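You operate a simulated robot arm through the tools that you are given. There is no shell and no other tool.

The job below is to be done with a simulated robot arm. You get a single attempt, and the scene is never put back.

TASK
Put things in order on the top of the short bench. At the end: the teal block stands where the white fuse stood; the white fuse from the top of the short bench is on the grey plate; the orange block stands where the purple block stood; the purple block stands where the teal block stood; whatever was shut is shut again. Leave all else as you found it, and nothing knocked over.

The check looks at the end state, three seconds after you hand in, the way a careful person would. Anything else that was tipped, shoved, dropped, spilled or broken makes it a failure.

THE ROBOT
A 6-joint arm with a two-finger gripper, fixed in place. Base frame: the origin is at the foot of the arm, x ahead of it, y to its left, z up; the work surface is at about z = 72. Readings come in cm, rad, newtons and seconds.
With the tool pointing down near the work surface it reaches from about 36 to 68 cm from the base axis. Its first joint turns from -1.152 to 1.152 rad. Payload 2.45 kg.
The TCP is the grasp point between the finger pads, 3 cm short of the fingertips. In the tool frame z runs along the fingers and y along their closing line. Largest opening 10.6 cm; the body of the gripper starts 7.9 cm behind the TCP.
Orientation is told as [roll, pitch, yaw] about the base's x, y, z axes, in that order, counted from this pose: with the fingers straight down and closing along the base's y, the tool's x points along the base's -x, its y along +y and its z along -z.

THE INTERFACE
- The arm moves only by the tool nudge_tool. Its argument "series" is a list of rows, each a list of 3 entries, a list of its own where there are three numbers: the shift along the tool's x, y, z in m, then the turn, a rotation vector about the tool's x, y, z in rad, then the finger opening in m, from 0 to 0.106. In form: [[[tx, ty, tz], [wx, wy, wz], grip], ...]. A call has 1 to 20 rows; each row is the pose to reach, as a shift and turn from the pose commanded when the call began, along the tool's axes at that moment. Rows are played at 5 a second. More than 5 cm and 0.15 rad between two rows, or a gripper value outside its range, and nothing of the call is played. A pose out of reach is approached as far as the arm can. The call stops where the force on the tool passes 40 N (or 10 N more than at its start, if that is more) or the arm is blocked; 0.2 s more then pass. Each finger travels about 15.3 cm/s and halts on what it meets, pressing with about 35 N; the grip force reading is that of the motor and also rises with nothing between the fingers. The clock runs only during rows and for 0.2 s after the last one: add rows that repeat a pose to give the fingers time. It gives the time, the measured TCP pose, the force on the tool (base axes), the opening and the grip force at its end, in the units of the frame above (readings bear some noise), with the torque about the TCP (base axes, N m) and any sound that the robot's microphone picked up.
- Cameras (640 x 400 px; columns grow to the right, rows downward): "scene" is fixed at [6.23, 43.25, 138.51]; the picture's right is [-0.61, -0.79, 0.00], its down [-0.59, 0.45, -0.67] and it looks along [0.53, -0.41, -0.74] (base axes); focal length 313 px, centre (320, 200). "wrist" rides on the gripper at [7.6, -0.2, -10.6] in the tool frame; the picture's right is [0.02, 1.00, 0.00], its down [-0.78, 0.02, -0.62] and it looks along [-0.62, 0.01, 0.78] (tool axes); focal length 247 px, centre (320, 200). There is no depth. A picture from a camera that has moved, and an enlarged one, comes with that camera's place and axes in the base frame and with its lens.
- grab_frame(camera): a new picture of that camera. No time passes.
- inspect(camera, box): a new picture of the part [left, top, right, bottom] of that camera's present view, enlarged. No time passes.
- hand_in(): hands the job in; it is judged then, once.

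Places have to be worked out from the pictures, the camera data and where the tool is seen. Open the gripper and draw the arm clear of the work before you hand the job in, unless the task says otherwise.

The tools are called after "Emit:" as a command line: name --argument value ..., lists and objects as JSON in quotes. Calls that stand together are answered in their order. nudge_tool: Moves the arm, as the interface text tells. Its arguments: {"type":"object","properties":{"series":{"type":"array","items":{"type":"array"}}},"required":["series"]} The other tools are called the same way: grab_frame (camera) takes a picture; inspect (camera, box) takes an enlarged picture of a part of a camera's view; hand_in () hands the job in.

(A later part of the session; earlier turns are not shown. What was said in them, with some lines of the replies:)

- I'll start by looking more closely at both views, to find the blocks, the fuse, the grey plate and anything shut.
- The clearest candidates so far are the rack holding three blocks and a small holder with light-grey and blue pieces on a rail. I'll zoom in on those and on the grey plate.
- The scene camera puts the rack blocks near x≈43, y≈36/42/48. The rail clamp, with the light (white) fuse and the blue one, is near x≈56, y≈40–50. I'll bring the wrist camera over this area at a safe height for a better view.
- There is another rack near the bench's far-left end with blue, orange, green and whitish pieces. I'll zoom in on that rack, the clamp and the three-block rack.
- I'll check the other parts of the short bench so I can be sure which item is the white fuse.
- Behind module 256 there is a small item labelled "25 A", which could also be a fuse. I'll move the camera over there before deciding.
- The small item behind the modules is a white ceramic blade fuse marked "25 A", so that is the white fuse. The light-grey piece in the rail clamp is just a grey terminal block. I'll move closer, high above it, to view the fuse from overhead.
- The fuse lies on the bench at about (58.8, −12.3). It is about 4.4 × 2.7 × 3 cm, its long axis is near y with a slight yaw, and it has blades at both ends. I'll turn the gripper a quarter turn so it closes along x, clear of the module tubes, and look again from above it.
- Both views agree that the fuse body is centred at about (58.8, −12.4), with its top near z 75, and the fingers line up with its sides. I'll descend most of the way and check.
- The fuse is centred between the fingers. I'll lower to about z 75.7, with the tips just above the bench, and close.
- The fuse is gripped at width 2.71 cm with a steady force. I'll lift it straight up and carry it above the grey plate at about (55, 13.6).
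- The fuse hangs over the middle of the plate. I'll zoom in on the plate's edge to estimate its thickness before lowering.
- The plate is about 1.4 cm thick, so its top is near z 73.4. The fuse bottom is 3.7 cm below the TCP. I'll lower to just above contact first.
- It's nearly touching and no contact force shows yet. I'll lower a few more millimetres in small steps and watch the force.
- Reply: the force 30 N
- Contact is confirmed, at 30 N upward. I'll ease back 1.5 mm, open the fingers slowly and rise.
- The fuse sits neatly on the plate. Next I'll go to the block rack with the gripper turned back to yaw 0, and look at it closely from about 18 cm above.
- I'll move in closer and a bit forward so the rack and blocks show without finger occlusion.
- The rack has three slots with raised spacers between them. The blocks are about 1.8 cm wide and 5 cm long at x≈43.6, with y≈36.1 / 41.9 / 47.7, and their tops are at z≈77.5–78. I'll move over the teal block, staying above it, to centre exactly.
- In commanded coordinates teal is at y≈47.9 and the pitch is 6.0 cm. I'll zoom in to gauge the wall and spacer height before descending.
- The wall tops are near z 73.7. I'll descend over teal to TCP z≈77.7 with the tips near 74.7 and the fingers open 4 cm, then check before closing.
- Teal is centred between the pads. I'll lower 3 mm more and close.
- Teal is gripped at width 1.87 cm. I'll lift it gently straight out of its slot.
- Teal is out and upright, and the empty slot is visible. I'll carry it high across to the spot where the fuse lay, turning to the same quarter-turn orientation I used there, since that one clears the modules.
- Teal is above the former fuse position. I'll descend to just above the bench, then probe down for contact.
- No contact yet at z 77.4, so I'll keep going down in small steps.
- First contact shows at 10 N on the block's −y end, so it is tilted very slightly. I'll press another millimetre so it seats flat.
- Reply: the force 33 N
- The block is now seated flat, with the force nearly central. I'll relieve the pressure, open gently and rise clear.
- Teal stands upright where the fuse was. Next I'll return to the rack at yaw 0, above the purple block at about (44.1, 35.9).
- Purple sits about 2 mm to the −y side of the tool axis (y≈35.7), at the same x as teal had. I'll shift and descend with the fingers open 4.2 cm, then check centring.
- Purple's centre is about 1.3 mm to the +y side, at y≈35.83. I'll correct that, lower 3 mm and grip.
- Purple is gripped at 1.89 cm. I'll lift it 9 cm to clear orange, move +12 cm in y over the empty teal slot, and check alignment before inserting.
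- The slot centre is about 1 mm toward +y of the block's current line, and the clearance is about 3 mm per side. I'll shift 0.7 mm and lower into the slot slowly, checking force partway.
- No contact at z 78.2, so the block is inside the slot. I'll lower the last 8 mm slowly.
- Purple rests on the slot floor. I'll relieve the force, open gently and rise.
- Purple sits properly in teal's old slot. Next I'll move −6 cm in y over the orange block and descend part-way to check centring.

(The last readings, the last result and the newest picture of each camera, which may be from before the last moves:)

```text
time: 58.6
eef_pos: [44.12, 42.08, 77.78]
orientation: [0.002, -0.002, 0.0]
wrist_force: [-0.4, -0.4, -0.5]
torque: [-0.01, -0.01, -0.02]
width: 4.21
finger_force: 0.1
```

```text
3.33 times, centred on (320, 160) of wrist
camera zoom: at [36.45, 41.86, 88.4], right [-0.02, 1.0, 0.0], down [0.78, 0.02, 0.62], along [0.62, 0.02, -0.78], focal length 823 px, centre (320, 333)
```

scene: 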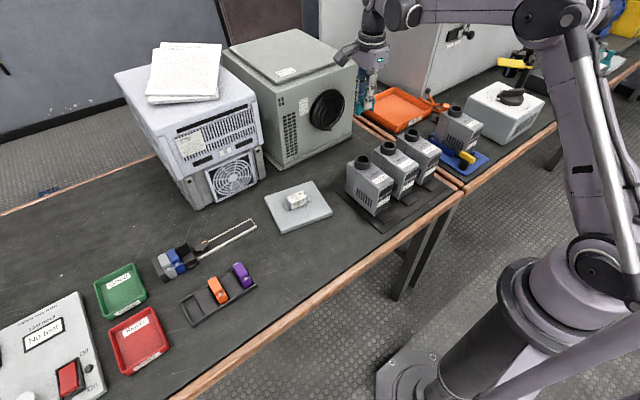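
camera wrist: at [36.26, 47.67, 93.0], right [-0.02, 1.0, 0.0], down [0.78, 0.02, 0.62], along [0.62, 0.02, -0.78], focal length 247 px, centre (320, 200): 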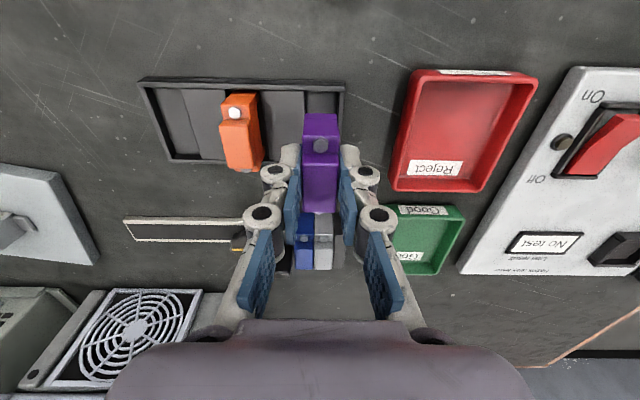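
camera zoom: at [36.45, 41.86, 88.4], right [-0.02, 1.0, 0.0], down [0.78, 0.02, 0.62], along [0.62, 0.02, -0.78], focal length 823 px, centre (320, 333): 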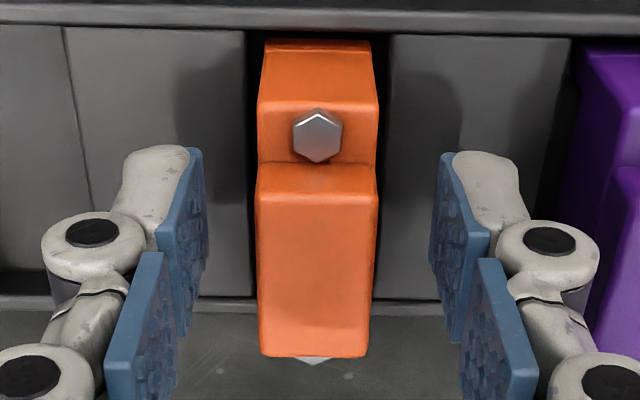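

Orange's centre is 1.1 mm to the −y side (y≈41.82). I'll correct that, lower 3 mm and grip.

Emit:
nudge_tool --series '[[[0, -0.0011, 0.001], [0, 0, 0], 0.042], [[0, -0.0011, 0.003], [0, 0, 0], 0.042], [[0, -0.0011, 0.003], [0, 0, 0], 0.032], [[0, -0.0011, 0.003], [0, 0, 0], 0.024], [[0, -0.0011, 0.003], [0, 0, 0], 0.016], [[0, -0.0011, 0.003], [0, 0, 0], 0.01], [[0, -0.0011, 0.003], [0, 0, 0], 0.01]]'

Emit:
inspect --camera "wrist" --box '[250, 80, 390, 220]'

```text
time: 60.2
eef_pos: [44.07, 41.92, 77.4]
orientation: [0.002, -0.001, 0.001]
wrist_force: [0.7, -1.0, 0.4]
torque: [0.01, 0.05, 0.0]
width: 1.89
finger_force: 35.1
```

```text
2.86 times, centred on (320, 150) of wrist
camera zoom: at [36.41, 41.7, 88.06], right [-0.02, 1.0, 0.0], down [0.78, 0.02, 0.62], along [0.62, 0.02, -0.78], focal length 706 px, centre (320, 343)
```

zoom: 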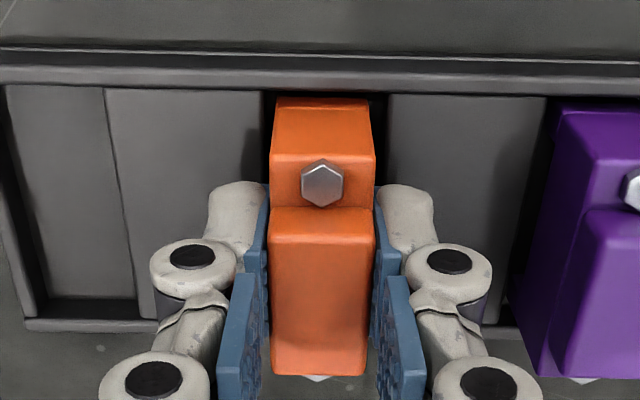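

Orange is gripped at 1.89 cm. I'll lift it 5 cm, move −6 cm in y over purple's old slot, and check alignment.

Emit:
nudge_tool --series '[[[0, 0, -0.005], [0, 0, 0], 0.01], [[0, 0, -0.015], [0, 0, 0], 0.01], [[0, 0, -0.035], [0, 0, 0], 0.01], [[0, 0, -0.05], [0, 0, 0], 0.01], [[0, -0.03, -0.05], [0, 0, 0], 0.01], [[-0.0003, -0.0599, -0.05], [0, 0, 0], 0.01], [[-0.0003, -0.0599, -0.05], [0, 0, 0], 0.01]]'

Emit:
grab_frame --camera "wrist"

Emit:
inspect --camera "wrist" --box '[240, 60, 400, 180]'

Emit:
inspect --camera "scene" --box '[170, 230, 290, 330]'

```text
time: 61.8
eef_pos: [44.25, 35.64, 82.43]
orientation: [0.002, -0.002, -0.001]
wrist_force: [-0.3, 0.2, -0.1]
torque: [0.01, -0.01, -0.01]
width: 1.87
finger_force: 35.0
```

```text
taken
camera wrist: at [36.52, 35.48, 92.97], right [-0.02, 1.0, 0.0], down [0.78, 0.02, 0.62], along [0.62, 0.02, -0.78], focal length 247 px, centre (320, 200)
```

wrist: 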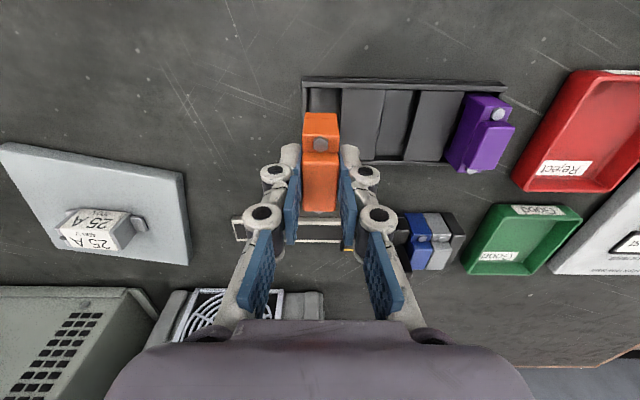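

```text
3.33 times, centred on (320, 120) of wrist
camera zoom: at [36.52, 35.48, 92.97], right [-0.02, 1.0, 0.0], down [0.78, 0.02, 0.62], along [0.62, 0.02, -0.78], focal length 823 px, centre (320, 467)
```

zoom: 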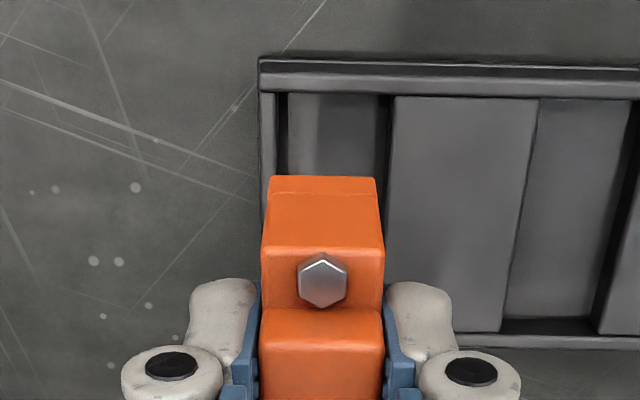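

```text
4.00 times, centred on (230, 280) of scene
camera zoom: at [6.23, 43.25, 138.51], right [-0.61, -0.79, 0.0], down [-0.59, 0.45, -0.67], along [0.53, -0.41, -0.74], focal length 1252 px, centre (680, -120)
```

zoom: 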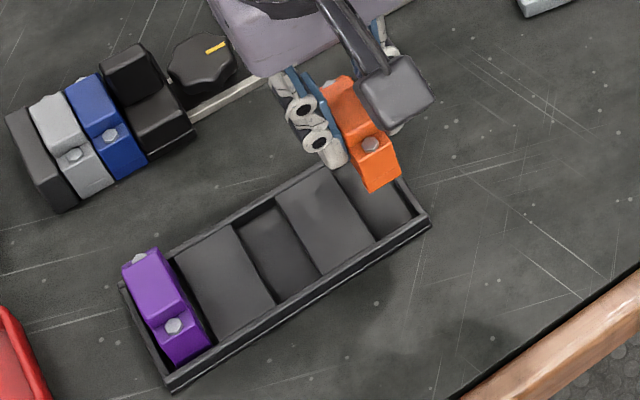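

The view suggests the block is about 2 mm toward the end-wall side of the slot, so the arm may still be settling. I'll hold for a moment and look again before inserting.

Emit:
nudge_tool --series '[[[0, 0, 0], [0, 0, 0], 0.01], [[0, 0, 0], [0, 0, 0], 0.01], [[0, 0, 0], [0, 0, 0], 0.01]]'

Emit:
inspect --camera "wrist" --box '[240, 60, 400, 180]'

```text
time: 62.6
eef_pos: [44.16, 35.66, 82.33]
orientation: [0.002, 0.0, 0.0]
wrist_force: [-0.5, 0.0, -0.4]
torque: [-0.01, 0.01, 0.0]
width: 1.92
finger_force: 35.1
```

```text
3.33 times, centred on (320, 120) of wrist
camera zoom: at [36.52, 35.51, 92.96], right [-0.02, 1.0, 0.0], down [0.78, 0.02, 0.62], along [0.62, 0.02, -0.78], focal length 823 px, centre (320, 467)
```

zoom: 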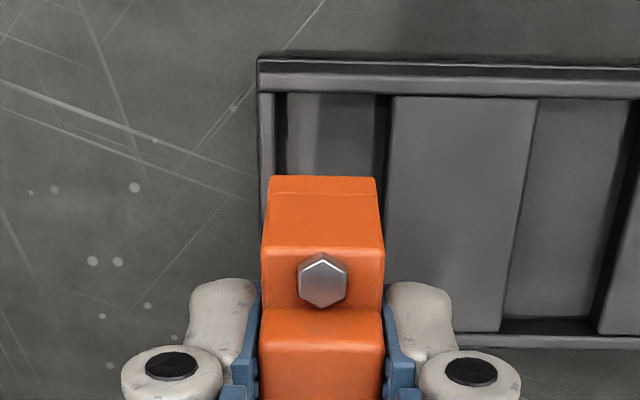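

The readings confirm the arm sits at y≈35.65, x≈44.2, while purple was gripped at (44.05, 35.95). I'll correct by +2.5 mm in y and −1 mm in x, lower to just above the spacer tops, and recheck.

Emit:
nudge_tool --series '[[[0.001, 0.0025, 0], [0, 0, 0], 0.01], [[0.001, 0.0025, 0.01], [0, 0, 0], 0.01], [[0.001, 0.0025, 0.02], [0, 0, 0], 0.01], [[0.001, 0.0025, 0.027], [0, 0, 0], 0.01], [[0.001, 0.0025, 0.027], [0, 0, 0], 0.01], [[0.001, 0.0025, 0.027], [0, 0, 0], 0.01]]'

Emit:
inspect --camera "wrist" --box '[250, 80, 390, 220]'

Emit:
inspect --camera "scene" --box '[225, 250, 275, 300]'

```text
time: 64.0
eef_pos: [44.02, 36.0, 79.64]
orientation: [0.001, -0.002, 0.0]
wrist_force: [-0.3, -0.1, 0.2]
torque: [-0.01, 0.01, 0.02]
width: 1.9
finger_force: 34.8
```

```text
2.86 times, centred on (320, 150) of wrist
camera zoom: at [36.31, 35.89, 90.3], right [-0.02, 1.0, 0.0], down [0.78, 0.02, 0.62], along [0.62, 0.02, -0.78], focal length 706 px, centre (320, 343)
```

zoom: 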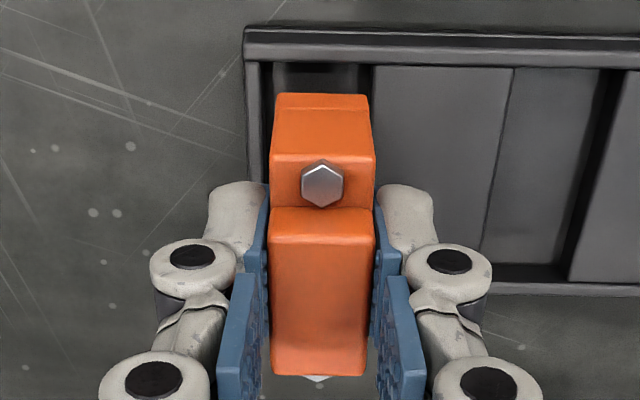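

```text
8.00 times, centred on (250, 275) of scene
camera zoom: at [6.23, 43.25, 138.51], right [-0.61, -0.79, 0.0], down [-0.59, 0.45, -0.67], along [0.53, -0.41, -0.74], focal length 2504 px, centre (880, -400)
```

zoom: 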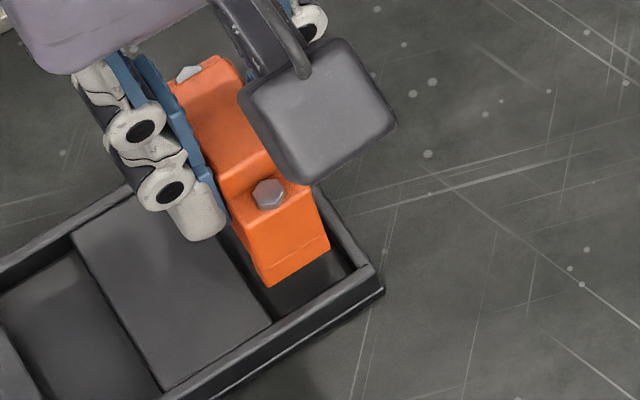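

The block is over the slot with about 2.5 mm clearance on the tighter side. I'll nudge −0.8 mm in y and lower into the slot slowly.

Emit:
nudge_tool --series '[[[0, -0.0008, 0.004], [0, 0, 0], 0.01], [[0, -0.0008, 0.008], [0, 0, 0], 0.01], [[0, -0.0008, 0.012], [0, 0, 0], 0.01], [[0, -0.0008, 0.016], [0, 0, 0], 0.01], [[0, -0.0008, 0.016], [0, 0, 0], 0.01]]'

Emit:
inspect --camera "wrist" --box '[250, 80, 390, 220]'

```text
time: 65.2
eef_pos: [43.93, 36.05, 78.16]
orientation: [0.003, 0.0, 0.001]
wrist_force: [0.2, -0.4, -0.2]
torque: [-0.01, -0.02, 0.01]
width: 1.87
finger_force: 34.8
```

```text
2.86 times, centred on (320, 150) of wrist
camera zoom: at [36.31, 35.83, 88.76], right [-0.02, 1.0, 0.0], down [0.78, 0.02, 0.62], along [0.62, 0.02, -0.78], focal length 706 px, centre (320, 343)
```

zoom: 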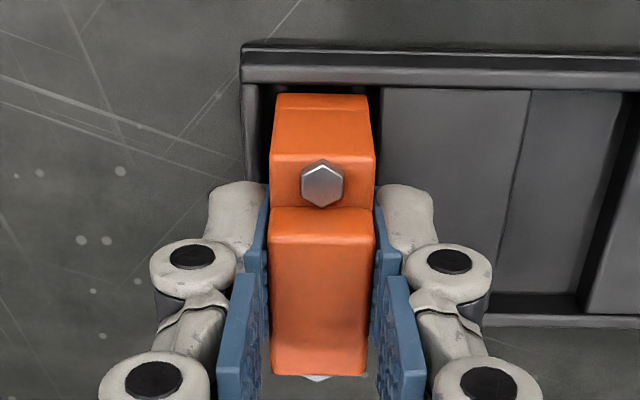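

No contact yet and the block is inside the slot. I'll lower the last bit until it touches.

Emit:
nudge_tool --series '[[[0, 0, 0.003], [0, 0, 0], 0.01], [[0, 0, 0.006], [0, 0, 0], 0.01], [[0, 0, 0.007], [0, 0, 0], 0.01], [[0, 0, 0.007], [0, 0, 0], 0.01]]'

```text
time: 66.2
eef_pos: [44.06, 36.16, 77.5]
orientation: [0.003, -0.002, 0.0]
wrist_force: [0.3, -0.1, -0.4]
torque: [-0.01, 0.0, -0.04]
width: 1.9
finger_force: 35.1
```

Emit:
nudge_tool --series '[[[0, 0, 0.001], [0, 0, 0], 0.01], [[0, 0, 0.002], [0, 0, 0], 0.01], [[0, 0, 0.002], [0, 0, 0], 0.01]]'

Emit:
inspect --camera "wrist" --box '[250, 80, 390, 220]'

```text
time: 67.0
eef_pos: [44.02, 36.1, 77.48]
orientation: [0.004, -0.001, 0.0]
wrist_force: [-0.4, 3.6, 34.8]
torque: [0.11, -0.05, 0.02]
width: 1.94
finger_force: 35.5
```

```text
2.86 times, centred on (320, 150) of wrist
camera zoom: at [36.34, 35.85, 87.95], right [-0.02, 1.0, 0.0], down [0.78, 0.02, 0.62], along [0.62, 0.02, -0.78], focal length 706 px, centre (320, 343)
```

zoom: 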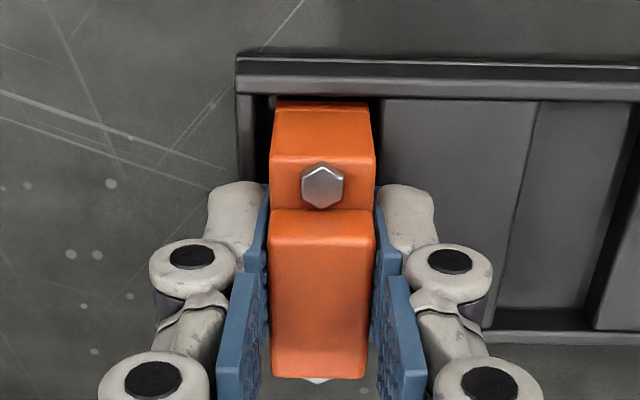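

Orange is seated on the slot floor at the same height as purple was. I'll relieve the force, open gently and rise.

Emit:
nudge_tool --series '[[[0, 0, -0.001], [0, 0, 0], 0.01], [[0, 0, -0.001], [0, 0, 0], 0.018], [[0, 0, -0.001], [0, 0, 0], 0.024], [[0, 0, -0.001], [0, 0, 0], 0.032], [[0, 0, -0.001], [0, 0, 0], 0.042], [[0, 0, -0.001], [0, 0, 0], 0.042], [[0, 0, -0.015], [0, 0, 0], 0.042], [[0, 0, -0.035], [0, 0, 0], 0.042], [[0, 0, -0.07], [0, 0, 0], 0.042], [[0, 0, -0.11], [0, 0, 0], 0.042], [[0.02, 0, -0.14], [0, 0, 0], 0.042], [[0.04, 0, -0.17], [0, 0, 0], 0.042], [[0.04, 0, -0.17], [0, 0, 0], 0.042]]'

Emit:
grab_frame --camera "wrist"

Emit:
inspect --camera "wrist" --box '[260, 60, 480, 200]'

Emit:
inspect --camera "scene" --box '[130, 210, 290, 340]'

```text
time: 69.8
eef_pos: [39.92, 36.06, 94.15]
orientation: [0.002, -0.001, 0.0]
wrist_force: [-0.3, 0.6, -0.6]
torque: [0.01, -0.01, 0.02]
width: 4.18
finger_force: 0.1
```

```text
taken
camera wrist: at [32.18, 35.92, 104.8], right [-0.02, 1.0, 0.0], down [0.78, 0.02, 0.62], along [0.62, 0.02, -0.78], focal length 247 px, centre (320, 200)
```

wrist: 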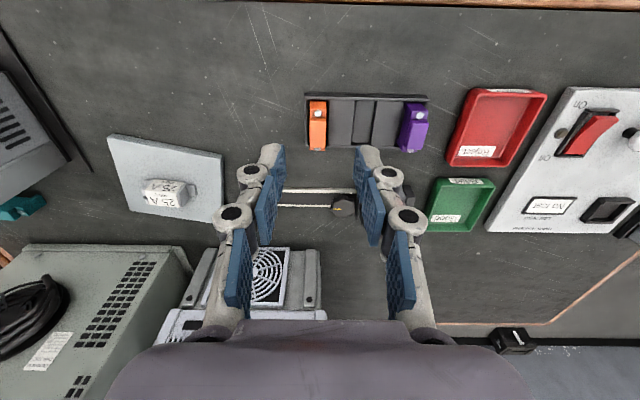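

```text
2.86 times, centred on (370, 130) of wrist
camera zoom: at [32.18, 35.92, 104.8], right [-0.02, 1.0, 0.0], down [0.78, 0.02, 0.62], along [0.62, 0.02, -0.78], focal length 706 px, centre (177, 400)
```

zoom: 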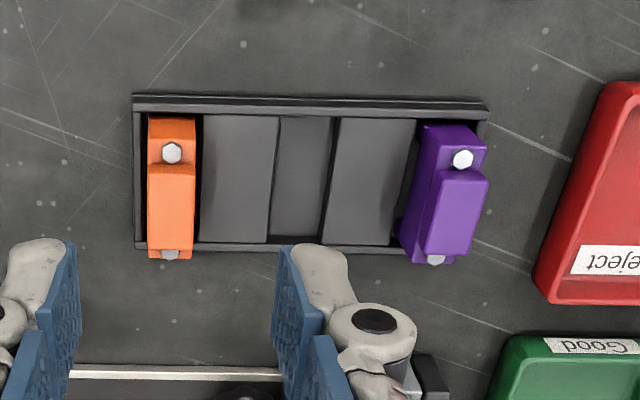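

```text
3.08 times, centred on (210, 275) of scene
camera zoom: at [6.23, 43.25, 138.51], right [-0.61, -0.79, 0.0], down [-0.59, 0.45, -0.67], along [0.53, -0.41, -0.74], focal length 963 px, centre (658, -31)
```

zoom: 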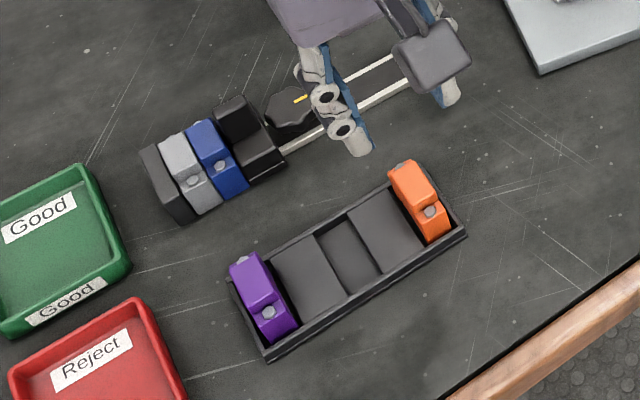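

All pieces are in place, and the rack, clamp and trays look undisturbed. I'll withdraw the arm to its starting area, open the gripper fully, and take final pictures.

Emit:
nudge_tool --series '[[[0, 0, -0.03], [0, 0, 0], 0.042], [[0, 0, -0.06], [0, 0, 0], 0.06], [[0.02, -0.03, -0.08], [0, 0, 0], 0.08], [[0.045, -0.065, -0.09], [0, 0, 0], 0.1], [[0.07, -0.1, -0.1], [0, 0, 0], 0.106], [[0.09, -0.13, -0.104], [0, 0, 0], 0.106], [[0.095, -0.153, -0.104], [0, 0, 0], 0.106], [[0.095, -0.153, -0.104], [0, 0, 0], 0.106]]'

Emit:
grab_frame --camera "scene"

Emit:
grab_frame --camera "wrist"

Emit:
inspect --camera "scene" --box '[140, 200, 270, 340]'

Emit:
inspect --camera "scene" --box '[255, 120, 475, 250]'

```text
time: 71.6
eef_pos: [30.58, 20.65, 104.53]
orientation: [0.001, -0.002, 0.0]
wrist_force: [-0.4, -0.7, -0.5]
torque: [-0.03, -0.02, -0.05]
width: 10.62
finger_force: 0.0
```

```text
taken
```

scene: 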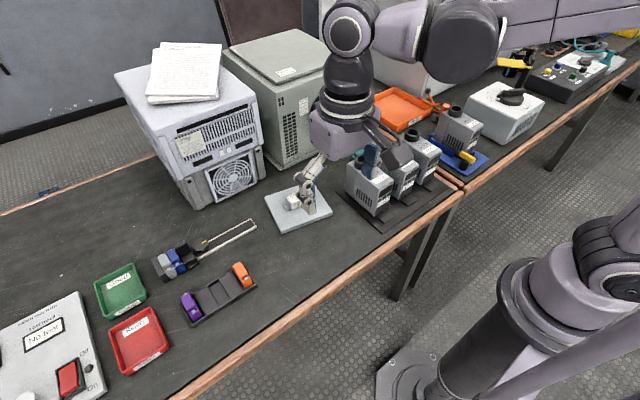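

```text
taken
camera wrist: at [22.84, 20.46, 115.19], right [-0.02, 1.0, 0.0], down [0.78, 0.02, 0.62], along [0.62, 0.02, -0.78], focal length 247 px, centre (320, 200)
```

wrist: 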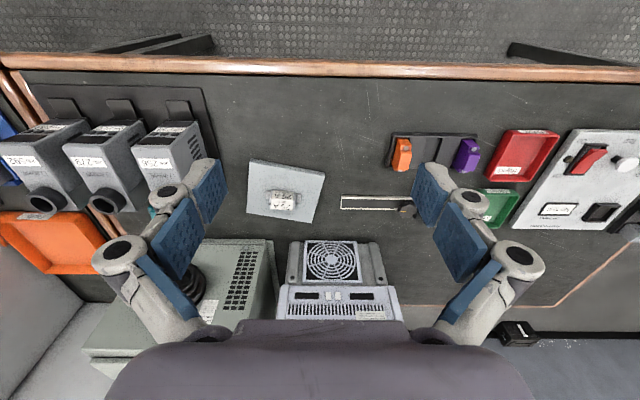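

```text
2.86 times, centred on (205, 270) of scene
camera zoom: at [6.23, 43.25, 138.51], right [-0.61, -0.79, 0.0], down [-0.59, 0.45, -0.67], along [0.53, -0.41, -0.74], focal length 894 px, centre (649, 0)
```

zoom: 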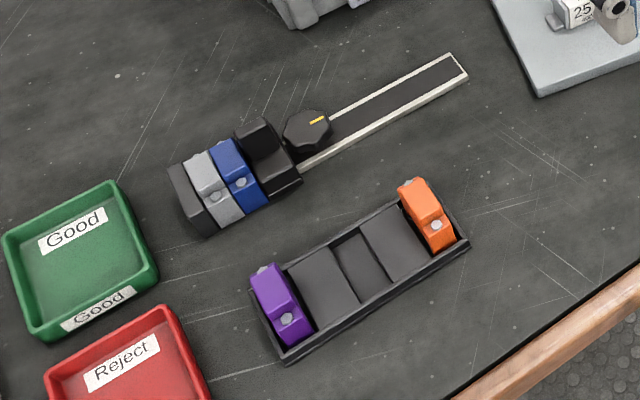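

```text
2.91 times, centred on (365, 185) of scene
camera zoom: at [6.23, 43.25, 138.51], right [-0.61, -0.79, 0.0], down [-0.59, 0.45, -0.67], along [0.53, -0.41, -0.74], focal length 911 px, centre (189, 244)
```

zoom: 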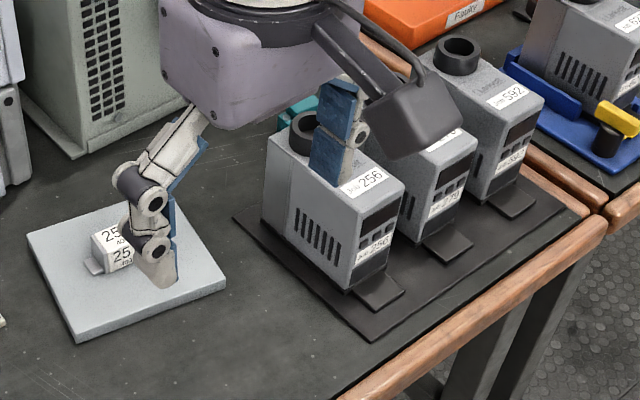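

The final pictures show what the task asks for:
- The fuse is on the grey plate.
- Teal stands behind the modules where the fuse was.
- Purple is in teal's slot and orange is in purple's slot.
- The rail clamp and everything else are untouched.

The gripper is open and clear, so I'm handing in.

Emit:
hand_in

```text
The job is handed in.
```

The job is handed in, and the final pictures show every piece where you asked for it. I haven't had a result back from the check.

- **White fuse:** it is on the grey plate. I took the white "25 A" blade fuse behind the modules to be the one you meant, not the light-grey piece in the rail clamp.
- **Teal block:** it stands upright where the fuse was, about 4 mm off the fuse's original centre by my estimate. I turned it a quarter turn so its long side lies along the fuse's line.
- **Purple block:** it is in teal's old slot in the rack.
- **Orange block:** it is in purple's old slot, so orange's own slot is now empty.
- **Everything else:** I opened nothing, so the rail clamp is still shut. Nothing was tipped, and the rack stayed in place.

The arm is back at its starting position with the gripper open.
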